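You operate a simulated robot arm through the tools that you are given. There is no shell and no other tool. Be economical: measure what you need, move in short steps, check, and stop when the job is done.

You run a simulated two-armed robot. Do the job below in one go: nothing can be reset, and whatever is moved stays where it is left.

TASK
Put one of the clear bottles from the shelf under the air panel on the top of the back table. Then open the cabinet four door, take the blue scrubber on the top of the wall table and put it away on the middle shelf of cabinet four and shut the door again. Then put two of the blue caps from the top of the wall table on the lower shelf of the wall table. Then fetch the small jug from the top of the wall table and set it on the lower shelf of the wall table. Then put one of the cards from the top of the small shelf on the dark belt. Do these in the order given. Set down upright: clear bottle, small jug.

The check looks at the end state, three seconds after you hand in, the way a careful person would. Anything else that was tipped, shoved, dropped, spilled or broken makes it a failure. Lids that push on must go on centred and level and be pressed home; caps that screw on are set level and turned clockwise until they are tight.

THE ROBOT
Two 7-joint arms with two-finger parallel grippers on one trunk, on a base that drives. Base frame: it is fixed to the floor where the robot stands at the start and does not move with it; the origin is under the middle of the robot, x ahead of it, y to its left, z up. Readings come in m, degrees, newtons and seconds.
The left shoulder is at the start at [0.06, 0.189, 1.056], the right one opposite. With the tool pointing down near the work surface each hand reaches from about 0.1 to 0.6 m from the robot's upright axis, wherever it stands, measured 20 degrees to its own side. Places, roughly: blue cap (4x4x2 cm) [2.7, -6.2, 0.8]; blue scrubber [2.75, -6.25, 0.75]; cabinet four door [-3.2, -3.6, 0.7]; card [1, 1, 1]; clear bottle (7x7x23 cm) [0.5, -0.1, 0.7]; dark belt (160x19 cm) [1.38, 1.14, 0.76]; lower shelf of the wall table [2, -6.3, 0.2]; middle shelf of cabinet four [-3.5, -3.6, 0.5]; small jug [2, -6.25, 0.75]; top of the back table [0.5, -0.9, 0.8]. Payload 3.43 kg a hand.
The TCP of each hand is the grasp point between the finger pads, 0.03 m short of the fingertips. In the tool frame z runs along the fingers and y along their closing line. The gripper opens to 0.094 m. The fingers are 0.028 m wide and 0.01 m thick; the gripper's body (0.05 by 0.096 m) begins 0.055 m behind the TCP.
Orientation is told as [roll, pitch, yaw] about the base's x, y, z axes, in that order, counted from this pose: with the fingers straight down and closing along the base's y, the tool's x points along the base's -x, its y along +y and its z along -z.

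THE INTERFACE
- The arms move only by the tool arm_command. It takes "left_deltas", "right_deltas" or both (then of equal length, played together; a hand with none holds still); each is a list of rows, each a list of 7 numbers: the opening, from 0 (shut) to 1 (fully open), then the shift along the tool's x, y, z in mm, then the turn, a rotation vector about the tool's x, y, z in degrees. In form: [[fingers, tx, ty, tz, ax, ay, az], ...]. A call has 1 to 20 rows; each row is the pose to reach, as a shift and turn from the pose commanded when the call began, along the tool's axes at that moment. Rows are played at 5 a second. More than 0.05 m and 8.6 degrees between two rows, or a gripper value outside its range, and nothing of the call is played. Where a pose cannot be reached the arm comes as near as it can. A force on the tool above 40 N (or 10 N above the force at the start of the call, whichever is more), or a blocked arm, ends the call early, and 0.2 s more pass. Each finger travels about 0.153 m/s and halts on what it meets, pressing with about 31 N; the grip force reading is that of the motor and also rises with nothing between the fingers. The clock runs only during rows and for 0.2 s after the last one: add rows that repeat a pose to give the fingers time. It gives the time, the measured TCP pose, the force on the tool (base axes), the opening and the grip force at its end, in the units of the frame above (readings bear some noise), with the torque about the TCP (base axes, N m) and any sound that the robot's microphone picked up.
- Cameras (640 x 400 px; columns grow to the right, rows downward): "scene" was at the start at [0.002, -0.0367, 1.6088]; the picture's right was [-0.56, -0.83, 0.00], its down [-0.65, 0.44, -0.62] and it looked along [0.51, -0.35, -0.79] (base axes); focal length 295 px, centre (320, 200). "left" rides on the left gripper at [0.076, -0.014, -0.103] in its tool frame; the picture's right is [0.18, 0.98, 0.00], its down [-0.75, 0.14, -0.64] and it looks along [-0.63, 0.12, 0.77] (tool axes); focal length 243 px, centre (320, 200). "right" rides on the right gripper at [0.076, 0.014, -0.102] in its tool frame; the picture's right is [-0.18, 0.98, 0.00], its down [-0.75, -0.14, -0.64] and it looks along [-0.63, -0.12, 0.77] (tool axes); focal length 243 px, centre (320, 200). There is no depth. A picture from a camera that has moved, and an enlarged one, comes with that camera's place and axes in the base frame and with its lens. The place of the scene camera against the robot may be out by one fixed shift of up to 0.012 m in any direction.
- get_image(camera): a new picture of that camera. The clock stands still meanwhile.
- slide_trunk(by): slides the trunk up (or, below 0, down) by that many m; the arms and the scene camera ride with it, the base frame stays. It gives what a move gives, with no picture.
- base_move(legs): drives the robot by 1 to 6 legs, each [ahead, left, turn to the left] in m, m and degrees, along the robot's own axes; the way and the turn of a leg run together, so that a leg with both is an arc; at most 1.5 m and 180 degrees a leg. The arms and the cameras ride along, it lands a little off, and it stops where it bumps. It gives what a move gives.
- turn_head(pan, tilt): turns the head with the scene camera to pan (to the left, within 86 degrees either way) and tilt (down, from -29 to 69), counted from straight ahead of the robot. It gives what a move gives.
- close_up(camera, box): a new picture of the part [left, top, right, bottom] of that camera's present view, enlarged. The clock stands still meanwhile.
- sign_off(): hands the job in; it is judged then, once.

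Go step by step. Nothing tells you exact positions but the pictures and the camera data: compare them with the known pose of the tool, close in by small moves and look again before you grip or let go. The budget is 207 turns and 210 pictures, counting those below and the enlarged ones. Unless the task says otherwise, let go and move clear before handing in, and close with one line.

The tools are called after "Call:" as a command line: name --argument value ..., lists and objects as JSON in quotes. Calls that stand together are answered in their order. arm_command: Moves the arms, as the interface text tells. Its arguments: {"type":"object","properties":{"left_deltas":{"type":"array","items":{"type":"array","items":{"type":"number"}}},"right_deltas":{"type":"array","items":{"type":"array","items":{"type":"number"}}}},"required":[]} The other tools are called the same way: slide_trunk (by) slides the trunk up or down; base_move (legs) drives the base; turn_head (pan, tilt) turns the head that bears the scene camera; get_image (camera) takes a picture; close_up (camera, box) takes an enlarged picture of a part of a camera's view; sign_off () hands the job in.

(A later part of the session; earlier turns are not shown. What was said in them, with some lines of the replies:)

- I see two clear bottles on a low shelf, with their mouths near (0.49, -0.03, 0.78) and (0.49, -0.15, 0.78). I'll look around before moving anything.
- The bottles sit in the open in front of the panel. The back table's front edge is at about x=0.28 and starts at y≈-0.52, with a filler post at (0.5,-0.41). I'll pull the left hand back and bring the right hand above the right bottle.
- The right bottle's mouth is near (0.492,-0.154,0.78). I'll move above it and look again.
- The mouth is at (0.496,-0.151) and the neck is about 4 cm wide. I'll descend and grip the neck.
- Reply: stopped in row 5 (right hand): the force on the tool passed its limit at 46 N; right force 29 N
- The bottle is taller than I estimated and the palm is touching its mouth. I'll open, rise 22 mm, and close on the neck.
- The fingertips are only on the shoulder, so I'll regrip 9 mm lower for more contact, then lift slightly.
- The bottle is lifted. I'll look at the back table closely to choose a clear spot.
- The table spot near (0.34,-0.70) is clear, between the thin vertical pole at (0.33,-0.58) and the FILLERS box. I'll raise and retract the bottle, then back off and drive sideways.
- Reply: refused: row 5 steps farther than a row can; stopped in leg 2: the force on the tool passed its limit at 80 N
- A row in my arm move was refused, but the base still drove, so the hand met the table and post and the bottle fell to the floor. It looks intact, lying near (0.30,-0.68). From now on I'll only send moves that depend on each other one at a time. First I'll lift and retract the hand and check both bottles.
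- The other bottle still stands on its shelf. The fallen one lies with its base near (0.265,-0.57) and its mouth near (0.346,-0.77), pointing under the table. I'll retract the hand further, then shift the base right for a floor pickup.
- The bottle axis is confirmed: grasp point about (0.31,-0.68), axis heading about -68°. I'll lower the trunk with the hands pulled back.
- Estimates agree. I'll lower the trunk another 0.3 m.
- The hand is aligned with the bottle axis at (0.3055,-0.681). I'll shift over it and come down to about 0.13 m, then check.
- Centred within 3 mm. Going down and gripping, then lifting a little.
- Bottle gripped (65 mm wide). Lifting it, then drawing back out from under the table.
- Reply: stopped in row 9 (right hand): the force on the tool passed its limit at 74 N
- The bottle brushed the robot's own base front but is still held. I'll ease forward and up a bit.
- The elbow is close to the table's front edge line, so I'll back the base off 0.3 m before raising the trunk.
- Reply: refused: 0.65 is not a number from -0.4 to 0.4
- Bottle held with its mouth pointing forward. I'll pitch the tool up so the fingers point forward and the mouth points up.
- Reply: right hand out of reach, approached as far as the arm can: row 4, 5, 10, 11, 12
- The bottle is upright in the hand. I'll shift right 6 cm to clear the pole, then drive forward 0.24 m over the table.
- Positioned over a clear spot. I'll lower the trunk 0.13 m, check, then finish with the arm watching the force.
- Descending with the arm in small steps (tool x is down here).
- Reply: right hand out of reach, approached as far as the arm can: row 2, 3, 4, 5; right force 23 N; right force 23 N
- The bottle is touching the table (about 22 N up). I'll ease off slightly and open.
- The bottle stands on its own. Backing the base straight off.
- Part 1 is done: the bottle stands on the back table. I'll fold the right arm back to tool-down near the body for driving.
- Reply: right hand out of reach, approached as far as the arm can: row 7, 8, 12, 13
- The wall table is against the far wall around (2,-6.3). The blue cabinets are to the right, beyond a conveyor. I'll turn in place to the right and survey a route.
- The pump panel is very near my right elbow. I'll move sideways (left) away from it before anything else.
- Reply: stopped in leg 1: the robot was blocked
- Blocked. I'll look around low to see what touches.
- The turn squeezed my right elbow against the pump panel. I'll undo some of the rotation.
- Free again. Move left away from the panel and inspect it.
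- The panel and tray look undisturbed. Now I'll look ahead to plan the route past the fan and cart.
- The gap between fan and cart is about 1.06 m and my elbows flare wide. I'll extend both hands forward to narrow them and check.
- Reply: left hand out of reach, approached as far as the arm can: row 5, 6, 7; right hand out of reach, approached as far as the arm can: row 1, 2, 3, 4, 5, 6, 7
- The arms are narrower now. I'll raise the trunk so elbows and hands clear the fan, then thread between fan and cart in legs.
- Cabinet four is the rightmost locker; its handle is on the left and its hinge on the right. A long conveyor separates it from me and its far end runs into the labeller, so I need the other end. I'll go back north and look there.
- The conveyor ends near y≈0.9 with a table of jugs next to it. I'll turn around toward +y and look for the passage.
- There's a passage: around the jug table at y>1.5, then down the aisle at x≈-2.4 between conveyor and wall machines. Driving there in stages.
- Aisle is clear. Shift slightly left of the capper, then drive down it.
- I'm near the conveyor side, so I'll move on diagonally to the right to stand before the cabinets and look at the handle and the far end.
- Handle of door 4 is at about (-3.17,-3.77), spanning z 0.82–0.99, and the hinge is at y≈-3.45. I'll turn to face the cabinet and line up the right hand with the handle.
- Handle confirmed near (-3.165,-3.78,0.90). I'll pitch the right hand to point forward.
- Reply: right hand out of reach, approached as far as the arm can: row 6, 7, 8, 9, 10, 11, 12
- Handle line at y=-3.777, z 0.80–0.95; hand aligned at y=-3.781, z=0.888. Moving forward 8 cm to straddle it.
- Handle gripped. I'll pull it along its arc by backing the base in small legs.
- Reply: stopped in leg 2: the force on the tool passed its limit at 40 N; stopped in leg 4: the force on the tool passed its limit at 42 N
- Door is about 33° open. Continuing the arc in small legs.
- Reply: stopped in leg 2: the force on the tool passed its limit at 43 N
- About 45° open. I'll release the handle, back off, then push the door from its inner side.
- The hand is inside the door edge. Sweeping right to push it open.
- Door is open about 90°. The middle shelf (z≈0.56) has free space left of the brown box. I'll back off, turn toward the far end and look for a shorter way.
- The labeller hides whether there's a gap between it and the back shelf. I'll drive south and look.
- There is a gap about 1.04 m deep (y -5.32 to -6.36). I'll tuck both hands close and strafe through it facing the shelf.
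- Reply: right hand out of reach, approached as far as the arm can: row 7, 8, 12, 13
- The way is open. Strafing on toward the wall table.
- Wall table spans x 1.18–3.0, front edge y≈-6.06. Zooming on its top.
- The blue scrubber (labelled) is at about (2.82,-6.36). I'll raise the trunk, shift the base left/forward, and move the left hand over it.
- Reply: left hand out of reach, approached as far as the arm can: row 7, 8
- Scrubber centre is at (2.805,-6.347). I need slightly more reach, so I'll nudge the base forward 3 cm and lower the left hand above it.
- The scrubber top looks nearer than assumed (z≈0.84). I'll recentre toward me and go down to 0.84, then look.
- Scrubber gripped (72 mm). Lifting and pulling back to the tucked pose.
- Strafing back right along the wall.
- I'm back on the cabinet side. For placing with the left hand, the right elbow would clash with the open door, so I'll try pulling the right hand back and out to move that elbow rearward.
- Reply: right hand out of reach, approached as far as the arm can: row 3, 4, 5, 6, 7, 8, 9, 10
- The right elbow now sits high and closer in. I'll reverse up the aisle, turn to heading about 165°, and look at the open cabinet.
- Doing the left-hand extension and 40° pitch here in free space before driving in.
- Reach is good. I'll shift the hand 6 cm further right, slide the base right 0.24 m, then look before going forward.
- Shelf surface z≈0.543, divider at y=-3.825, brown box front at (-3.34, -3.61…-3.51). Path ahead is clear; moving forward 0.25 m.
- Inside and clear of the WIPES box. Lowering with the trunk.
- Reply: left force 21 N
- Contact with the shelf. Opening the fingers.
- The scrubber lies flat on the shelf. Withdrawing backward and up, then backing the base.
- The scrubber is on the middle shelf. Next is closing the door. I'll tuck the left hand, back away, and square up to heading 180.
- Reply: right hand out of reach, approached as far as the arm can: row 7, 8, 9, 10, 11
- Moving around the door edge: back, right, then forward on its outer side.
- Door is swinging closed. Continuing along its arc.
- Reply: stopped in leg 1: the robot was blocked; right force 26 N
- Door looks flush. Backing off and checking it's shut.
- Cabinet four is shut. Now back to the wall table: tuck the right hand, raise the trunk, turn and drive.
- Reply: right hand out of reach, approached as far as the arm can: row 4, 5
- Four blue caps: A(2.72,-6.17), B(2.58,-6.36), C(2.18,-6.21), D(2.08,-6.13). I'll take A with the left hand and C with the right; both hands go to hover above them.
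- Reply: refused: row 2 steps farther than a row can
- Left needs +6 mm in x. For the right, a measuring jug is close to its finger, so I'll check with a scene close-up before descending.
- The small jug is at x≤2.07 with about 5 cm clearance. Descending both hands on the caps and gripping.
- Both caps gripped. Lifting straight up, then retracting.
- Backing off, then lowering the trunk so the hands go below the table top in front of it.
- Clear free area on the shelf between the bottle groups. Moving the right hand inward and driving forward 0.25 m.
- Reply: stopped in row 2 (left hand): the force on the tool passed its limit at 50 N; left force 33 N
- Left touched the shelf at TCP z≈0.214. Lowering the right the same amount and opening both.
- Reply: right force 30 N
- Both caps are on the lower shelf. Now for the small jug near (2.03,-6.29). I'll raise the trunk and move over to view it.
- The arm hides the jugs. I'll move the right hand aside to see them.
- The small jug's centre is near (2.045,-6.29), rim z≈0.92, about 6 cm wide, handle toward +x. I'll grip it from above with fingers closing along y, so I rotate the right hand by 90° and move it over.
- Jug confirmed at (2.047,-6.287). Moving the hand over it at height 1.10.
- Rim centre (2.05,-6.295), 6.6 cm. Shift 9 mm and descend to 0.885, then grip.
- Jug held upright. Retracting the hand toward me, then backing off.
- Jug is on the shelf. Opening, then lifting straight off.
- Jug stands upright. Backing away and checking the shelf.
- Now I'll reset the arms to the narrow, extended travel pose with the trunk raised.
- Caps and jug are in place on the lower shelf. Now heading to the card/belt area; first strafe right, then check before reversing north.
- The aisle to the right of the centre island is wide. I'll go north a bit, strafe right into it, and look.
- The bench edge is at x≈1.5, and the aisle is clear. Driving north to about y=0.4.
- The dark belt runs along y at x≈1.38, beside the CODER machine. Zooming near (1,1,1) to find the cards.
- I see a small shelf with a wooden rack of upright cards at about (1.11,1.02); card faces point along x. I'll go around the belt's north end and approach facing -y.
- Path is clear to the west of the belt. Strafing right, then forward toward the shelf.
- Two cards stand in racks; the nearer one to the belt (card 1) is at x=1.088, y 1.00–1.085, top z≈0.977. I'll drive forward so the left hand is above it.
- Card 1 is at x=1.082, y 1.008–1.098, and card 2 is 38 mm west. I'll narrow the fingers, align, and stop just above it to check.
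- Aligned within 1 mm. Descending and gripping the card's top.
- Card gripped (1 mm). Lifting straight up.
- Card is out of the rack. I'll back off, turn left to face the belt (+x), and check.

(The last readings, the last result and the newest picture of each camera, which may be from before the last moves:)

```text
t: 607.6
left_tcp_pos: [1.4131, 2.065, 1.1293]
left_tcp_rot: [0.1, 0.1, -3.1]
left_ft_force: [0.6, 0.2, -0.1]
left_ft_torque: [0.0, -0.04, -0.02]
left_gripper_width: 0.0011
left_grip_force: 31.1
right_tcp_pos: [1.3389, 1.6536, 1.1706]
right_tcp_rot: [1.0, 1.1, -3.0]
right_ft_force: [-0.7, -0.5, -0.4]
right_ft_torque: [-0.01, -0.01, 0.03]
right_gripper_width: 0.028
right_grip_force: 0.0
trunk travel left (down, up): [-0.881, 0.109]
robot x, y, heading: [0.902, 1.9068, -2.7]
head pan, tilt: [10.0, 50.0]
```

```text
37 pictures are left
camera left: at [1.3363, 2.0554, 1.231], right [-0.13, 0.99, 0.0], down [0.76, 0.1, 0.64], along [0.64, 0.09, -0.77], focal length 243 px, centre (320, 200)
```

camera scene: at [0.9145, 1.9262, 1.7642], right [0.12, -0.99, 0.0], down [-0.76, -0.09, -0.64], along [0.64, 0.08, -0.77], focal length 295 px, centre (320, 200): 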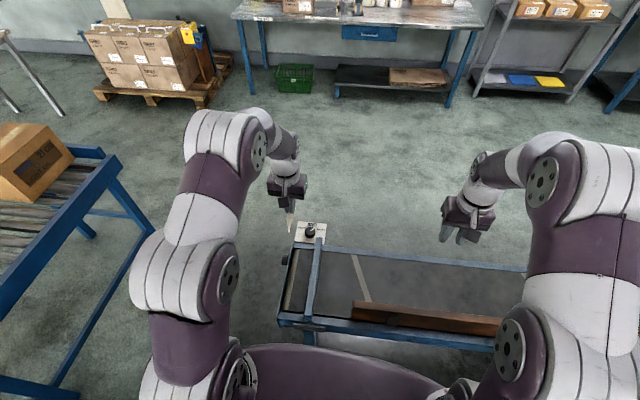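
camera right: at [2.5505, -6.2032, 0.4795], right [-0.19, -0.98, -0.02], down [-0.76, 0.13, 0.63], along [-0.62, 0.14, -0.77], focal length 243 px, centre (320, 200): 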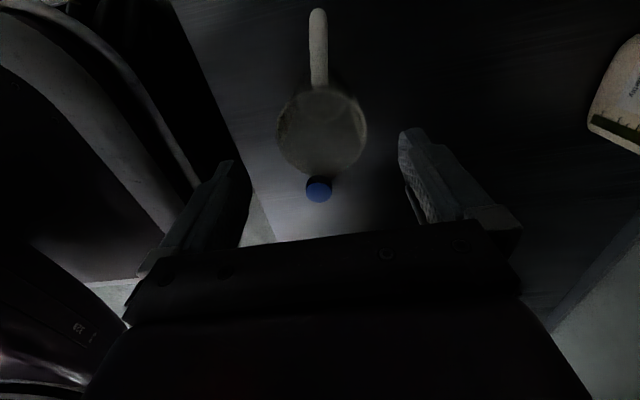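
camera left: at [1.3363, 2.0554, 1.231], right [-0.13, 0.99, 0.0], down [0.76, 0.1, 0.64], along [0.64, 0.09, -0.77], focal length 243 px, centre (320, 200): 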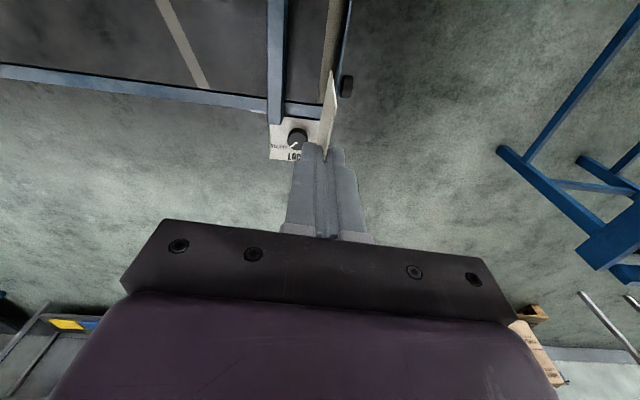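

I'm facing the belt (x 1.30–1.49, ending at the crossbar y≈2.0). I'll shift right 0.28 m so the card is over the belt.

Call:
base_move --legs '[[0, -0.285, 0]]'

Call:
get_image --camera "left"

```text
t: 609.6
left_tcp_pos: [1.3982, 1.7791, 1.1286]
left_tcp_rot: [0.1, 0.1, -3.0]
left_ft_force: [-0.1, 0.1, 0.9]
left_ft_torque: [0.01, -0.01, 0.02]
left_gripper_width: 0.001
left_grip_force: 30.6
right_tcp_pos: [1.324, 1.3678, 1.1708]
right_tcp_rot: [0.9, 1.1, -2.8]
right_ft_force: [0.4, 0.7, -0.2]
right_ft_torque: [-0.05, -0.01, 0.03]
right_gripper_width: 0.0281
right_grip_force: 0.0
trunk travel left (down, up): [-0.881, 0.109]
robot x, y, heading: [0.8814, 1.6207, -2.8]
head pan, tilt: [10.0, 50.0]
```

```text
36 pictures are left
camera left: at [1.3212, 1.7702, 1.2308], right [-0.13, 0.99, 0.0], down [0.76, 0.1, 0.64], along [0.64, 0.09, -0.77], focal length 243 px, centre (320, 200)
```

left: 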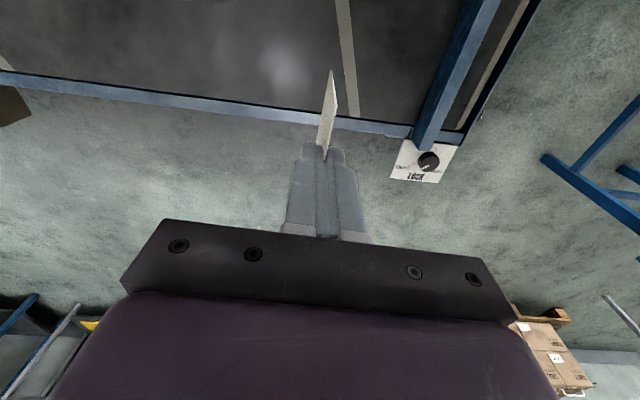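

Card is over the belt centre. Lowering with the left arm only.

Call:
arm_command --left_deltas '[[0, 0, 0, 45, 0, 0, 0], [0, 0, 0, 90, 0, 0, 0], [0, 0, 0, 135, 0, 0, 0], [0, 0, 0, 180, 0, 0, 0], [0, 0, 0, 225, 0, 0, 0], [0, 0, 0, 265, 0, 0, 0], [0, 0, 0, 285, 0, 0, 0], [0, 0, 0, 285, 0, 0, 0]]'

Call:
get_image --camera "left"

Call:
close_up --camera "scene" --box '[220, 140, 420, 320]'

```text
t: 611.4
left_tcp_pos: [1.3967, 1.7797, 0.8413]
left_tcp_rot: [0.0, 0.1, -3.0]
left_ft_force: [0.7, -0.2, 0.3]
left_ft_torque: [0.02, 0.0, 0.01]
left_gripper_width: 0.001
left_grip_force: 30.7
right_tcp_pos: [1.3237, 1.3667, 1.1696]
right_tcp_rot: [0.9, 1.1, -2.9]
right_ft_force: [0.1, 0.0, 0.0]
right_ft_torque: [-0.01, -0.01, 0.0]
right_gripper_width: 0.0283
right_grip_force: 0.0
trunk travel left (down, up): [-0.881, 0.109]
robot x, y, heading: [0.8815, 1.6189, -3.0]
head pan, tilt: [10.0, 50.0]
```

```text
35 pictures are left
camera left: at [1.3204, 1.7705, 0.9429], right [-0.13, 0.99, 0.0], down [0.76, 0.1, 0.64], along [0.64, 0.09, -0.77], focal length 243 px, centre (320, 200)
```

left: 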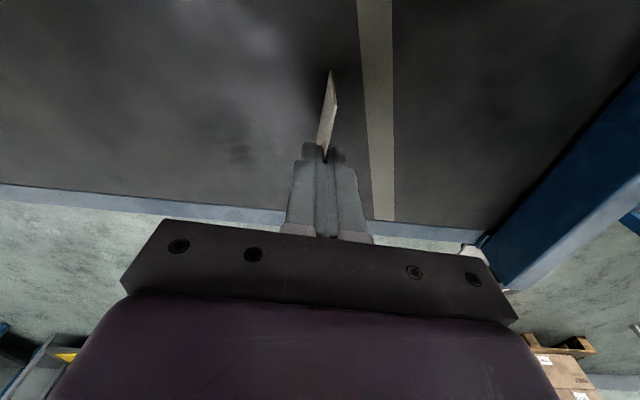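

```text
2.22 times, centred on (320, 230) of scene
camera zoom: at [0.8992, 1.6387, 1.7642], right [0.12, -0.99, 0.0], down [-0.76, -0.09, -0.64], along [0.64, 0.08, -0.77], focal length 656 px, centre (320, 133)
```

zoom: 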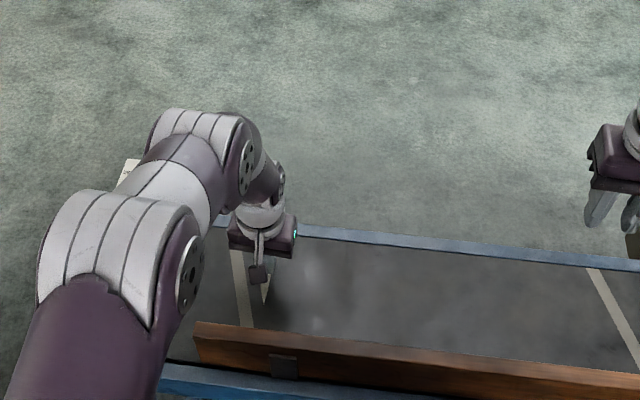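

Tilting the hand about 35° so the card will lie down softly, then lowering to contact.

Call:
arm_command --left_deltas '[[0, 0, 0, 0, 7, 0, 0], [0, 0, 0, 0, 14, 0, 0], [0, 0, 0, 0, 21, 0, 0], [0, 0, 0, 0, 28, 0, 0], [0, 0, 0, 0, 35, 0, 0], [0, 0, 0, 6, 35, 0, 0], [0, 0, 0, 12, 35, 0, 0], [0, 0, 0, 18, 35, 0, 0], [0, 0, 0, 24, 35, 0, 0], [0, 0, 0, 30, 35, 0, 0], [0, 0, 0, 30, 35, 0, 0]]'

Call:
get_image --camera "left"

Call:
close_up --camera "scene" --box '[220, 140, 420, 320]'

```text
t: 613.8
left_tcp_pos: [1.3981, 1.7795, 0.8166]
left_tcp_rot: [-34.9, -0.4, -2.9]
left_ft_force: [2.9, 9.6, 30.3]
left_ft_torque: [-0.94, -0.19, -0.19]
left_gripper_width: 0.0004
left_grip_force: 30.3
right_tcp_pos: [1.3205, 1.3679, 1.1711]
right_tcp_rot: [0.8, 0.9, -2.8]
right_ft_force: [-0.2, -0.5, 0.3]
right_ft_torque: [0.01, 0.01, -0.02]
right_gripper_width: 0.0283
right_grip_force: 0.0
trunk travel left (down, up): [-0.881, 0.109]
robot x, y, heading: [0.8852, 1.6208, -3.0]
head pan, tilt: [10.0, 50.0]
```

```text
33 pictures are left
camera left: at [1.3238, 1.8317, 0.9078], right [-0.14, 0.81, -0.56], down [0.77, 0.44, 0.45], along [0.62, -0.37, -0.69], focal length 243 px, centre (320, 200)
```

left: 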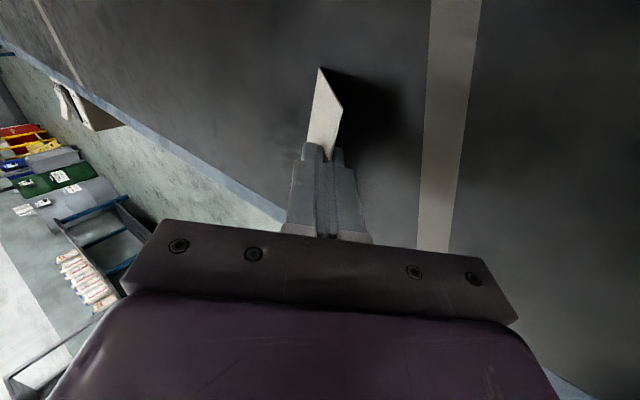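

```text
2.22 times, centred on (320, 230) of scene
camera zoom: at [0.8949, 1.6401, 1.7644], right [0.12, -0.99, 0.0], down [-0.76, -0.09, -0.64], along [0.64, 0.08, -0.76], focal length 656 px, centre (320, 133)
```

zoom: 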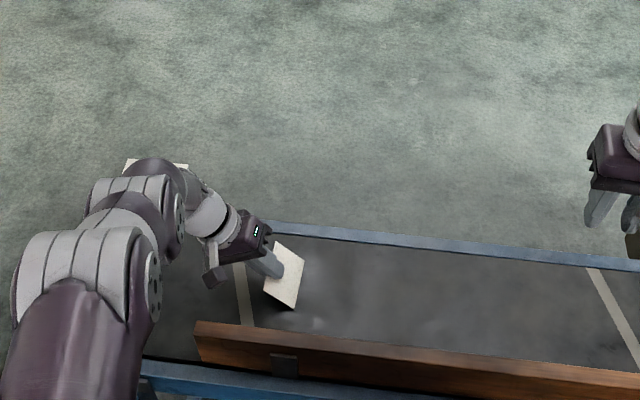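

Bottom edge is touching. Releasing and withdrawing along the finger direction.

Call:
arm_command --left_deltas '[[0, 0, 0, -3, 0, 0, 0], [0.1, 0, 0, -3, 0, 0, 0], [0.3, 0, 0, -3, 0, 0, 0], [0.5, 0, 0, -5, 0, 0, 0], [0.5, 0, 0, -25, 0, 0, 0], [0.5, 0, 0, -60, 0, 0, 0], [0.5, 0, 0, -100, 0, 0, 0], [0.5, 0, 0, -140, 0, 0, 0], [0.5, 0, 0, -140, 0, 0, 0]]'

Call:
get_image --camera "left"

Call:
close_up --camera "scene" --box '[220, 140, 420, 320]'

```text
t: 615.8
left_tcp_pos: [1.4017, 1.8575, 0.9306]
left_tcp_rot: [-35.0, 0.1, -3.0]
left_ft_force: [0.0, 0.1, 0.4]
left_ft_torque: [-0.02, -0.04, -0.01]
left_gripper_width: 0.0472
left_grip_force: 0.1
right_tcp_pos: [1.3236, 1.3681, 1.1689]
right_tcp_rot: [0.9, 1.1, -2.8]
right_ft_force: [0.6, 0.1, 0.2]
right_ft_torque: [0.02, 0.01, 0.0]
right_gripper_width: 0.0279
right_grip_force: 0.1
trunk travel left (down, up): [-0.881, 0.109]
robot x, y, heading: [0.8829, 1.6202, -2.7]
head pan, tilt: [10.0, 50.0]
```

```text
31 pictures are left
camera left: at [1.3279, 1.9104, 1.0217], right [-0.14, 0.81, -0.56], down [0.78, 0.44, 0.44], along [0.61, -0.37, -0.7], focal length 243 px, centre (320, 200)
```

left: 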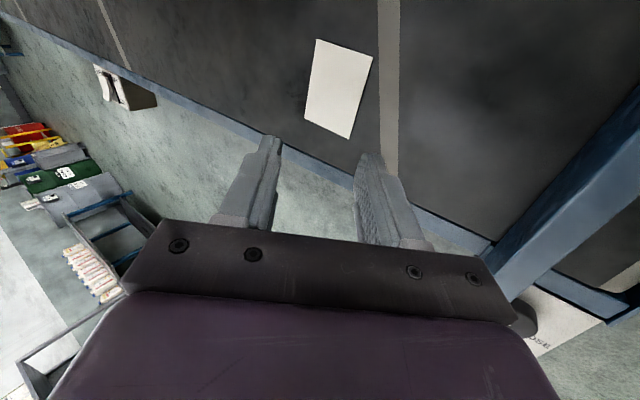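

```text
2.22 times, centred on (320, 230) of scene
camera zoom: at [0.8998, 1.6386, 1.7642], right [0.12, -0.99, 0.0], down [-0.76, -0.09, -0.64], along [0.64, 0.08, -0.77], focal length 656 px, centre (320, 133)
```

zoom: 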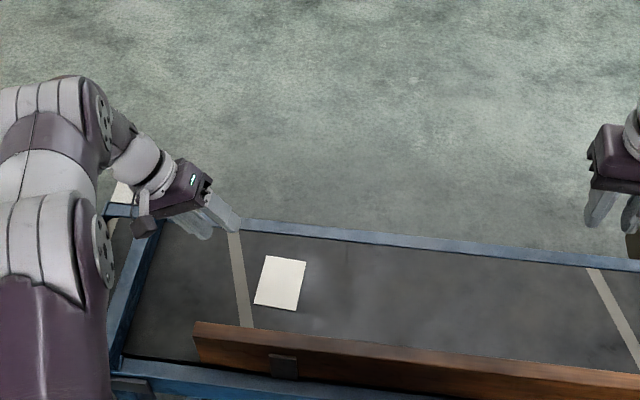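

The card lies flat on the belt. Moving the hand up and clear, then backing off.

Call:
arm_command --left_deltas '[[0.5, 0, 0, -40, 0, 0, 0], [0.5, 0, 0, -80, 0, 0, 0], [0.5, 0, 0, -110, -7, 0, 0], [0.5, 0, 0, -110, -14, 0, 0], [0.5, 0, 0, -110, -21, 0, 0], [0.5, 0, 0, -110, -28, 0, 0], [0.5, 0, 0, -110, -35, 0, 0]]'

Call:
base_move --legs '[[-0.35, 0.1, 0]]'

Call:
get_image --camera "scene"

Call:
turn_head --pan -60 --tilt 35

Call:
get_image --camera "scene"

```text
t: 617.4
left_tcp_pos: [1.4056, 1.9213, 1.0199]
left_tcp_rot: [0.3, 0.0, -3.1]
left_ft_force: [-0.1, -0.3, -0.1]
left_ft_torque: [-0.04, 0.02, 0.0]
left_gripper_width: 0.047
left_grip_force: 0.1
left hand out of reach, approached as far as the arm can: row 1, 2, 3
right_tcp_pos: [1.3249, 1.3655, 1.1703]
right_tcp_rot: [1.1, 1.1, -2.8]
right_ft_force: [0.0, 0.3, -0.2]
right_ft_torque: [0.01, 0.02, -0.01]
right_gripper_width: 0.0282
right_grip_force: 0.2
trunk travel left (down, up): [-0.881, 0.109]
robot x, y, heading: [0.8841, 1.6179, -2.9]
head pan, tilt: [10.0, 50.0]
```

```text
t: 619.8
left_tcp_pos: [1.0583, 2.0431, 1.0202]
left_tcp_rot: [0.1, 0.1, -2.8]
left_ft_force: [-0.1, 0.5, 0.2]
left_ft_torque: [-0.03, 0.01, 0.02]
left_gripper_width: 0.0468
left_grip_force: 0.1
right_tcp_pos: [0.9787, 1.4864, 1.1697]
right_tcp_rot: [1.0, 1.2, -2.5]
right_ft_force: [0.3, -0.3, -0.5]
right_ft_torque: [-0.02, 0.01, 0.04]
right_gripper_width: 0.0281
right_grip_force: 0.0
trunk travel left (down, up): [-0.881, 0.109]
robot x, y, heading: [0.5369, 1.7389, -2.7]
head pan, tilt: [10.0, 50.0]
```

```text
29 pictures are left
camera scene: at [0.5529, 1.7581, 1.7642], right [0.13, -0.99, 0.0], down [-0.76, -0.1, -0.64], along [0.64, 0.08, -0.77], focal length 295 px, centre (320, 200)
```

scene: 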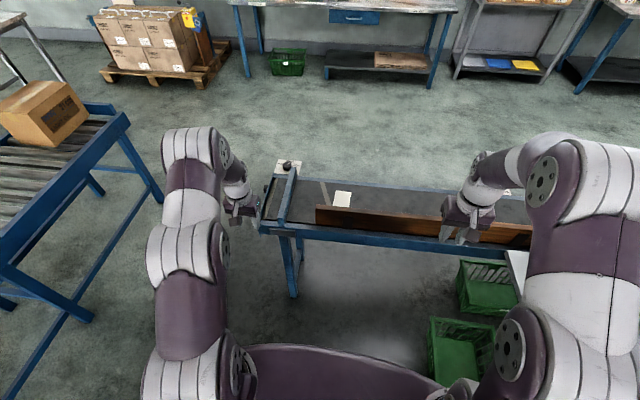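

```text
t: 621.2
left_tcp_pos: [1.0566, 2.0431, 1.0194]
left_tcp_rot: [0.1, -0.1, -2.8]
left_ft_force: [0.0, -0.2, -1.1]
left_ft_torque: [0.01, 0.02, 0.01]
left_gripper_width: 0.047
left_grip_force: 0.1
right_tcp_pos: [0.9776, 1.4876, 1.1704]
right_tcp_rot: [1.0, 1.1, -2.5]
right_ft_force: [-0.2, 0.4, 0.1]
right_ft_torque: [0.04, 0.01, -0.01]
right_gripper_width: 0.0283
right_grip_force: 0.0
trunk travel left (down, up): [-0.881, 0.109]
robot x, y, heading: [0.5395, 1.7384, -3.0]
head pan, tilt: [-60.0, 35.0]
```

```text
28 pictures are left
camera scene: at [0.5154, 1.6706, 1.7859], right [-0.89, -0.46, 0.0], down [-0.26, 0.51, -0.82], along [0.38, -0.73, -0.57], focal length 295 px, centre (320, 200)
```

scene: 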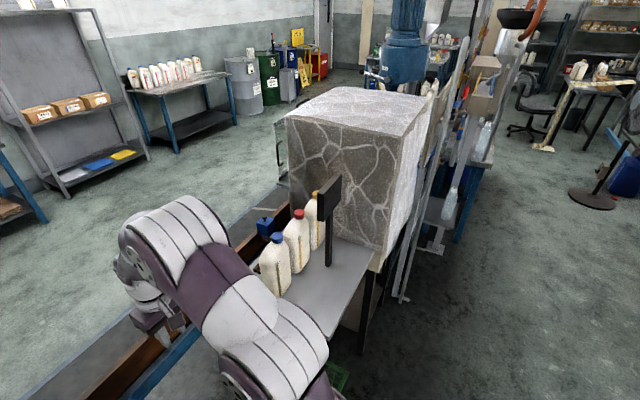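

The card is on the belt, the shelf is undisturbed, the clear bottle still stands on the back table, and both hands are empty and clear. Handing in.

Call:
sign_off

```text
The job is handed in.
```

All five jobs are done in the order given and handed in. Early on I knocked the clear bottle to the floor. It looked intact, so I picked it up and stood it upright on the back table. My right elbow also pressed against the pump panel during a turn, and nothing there looked moved or damaged.
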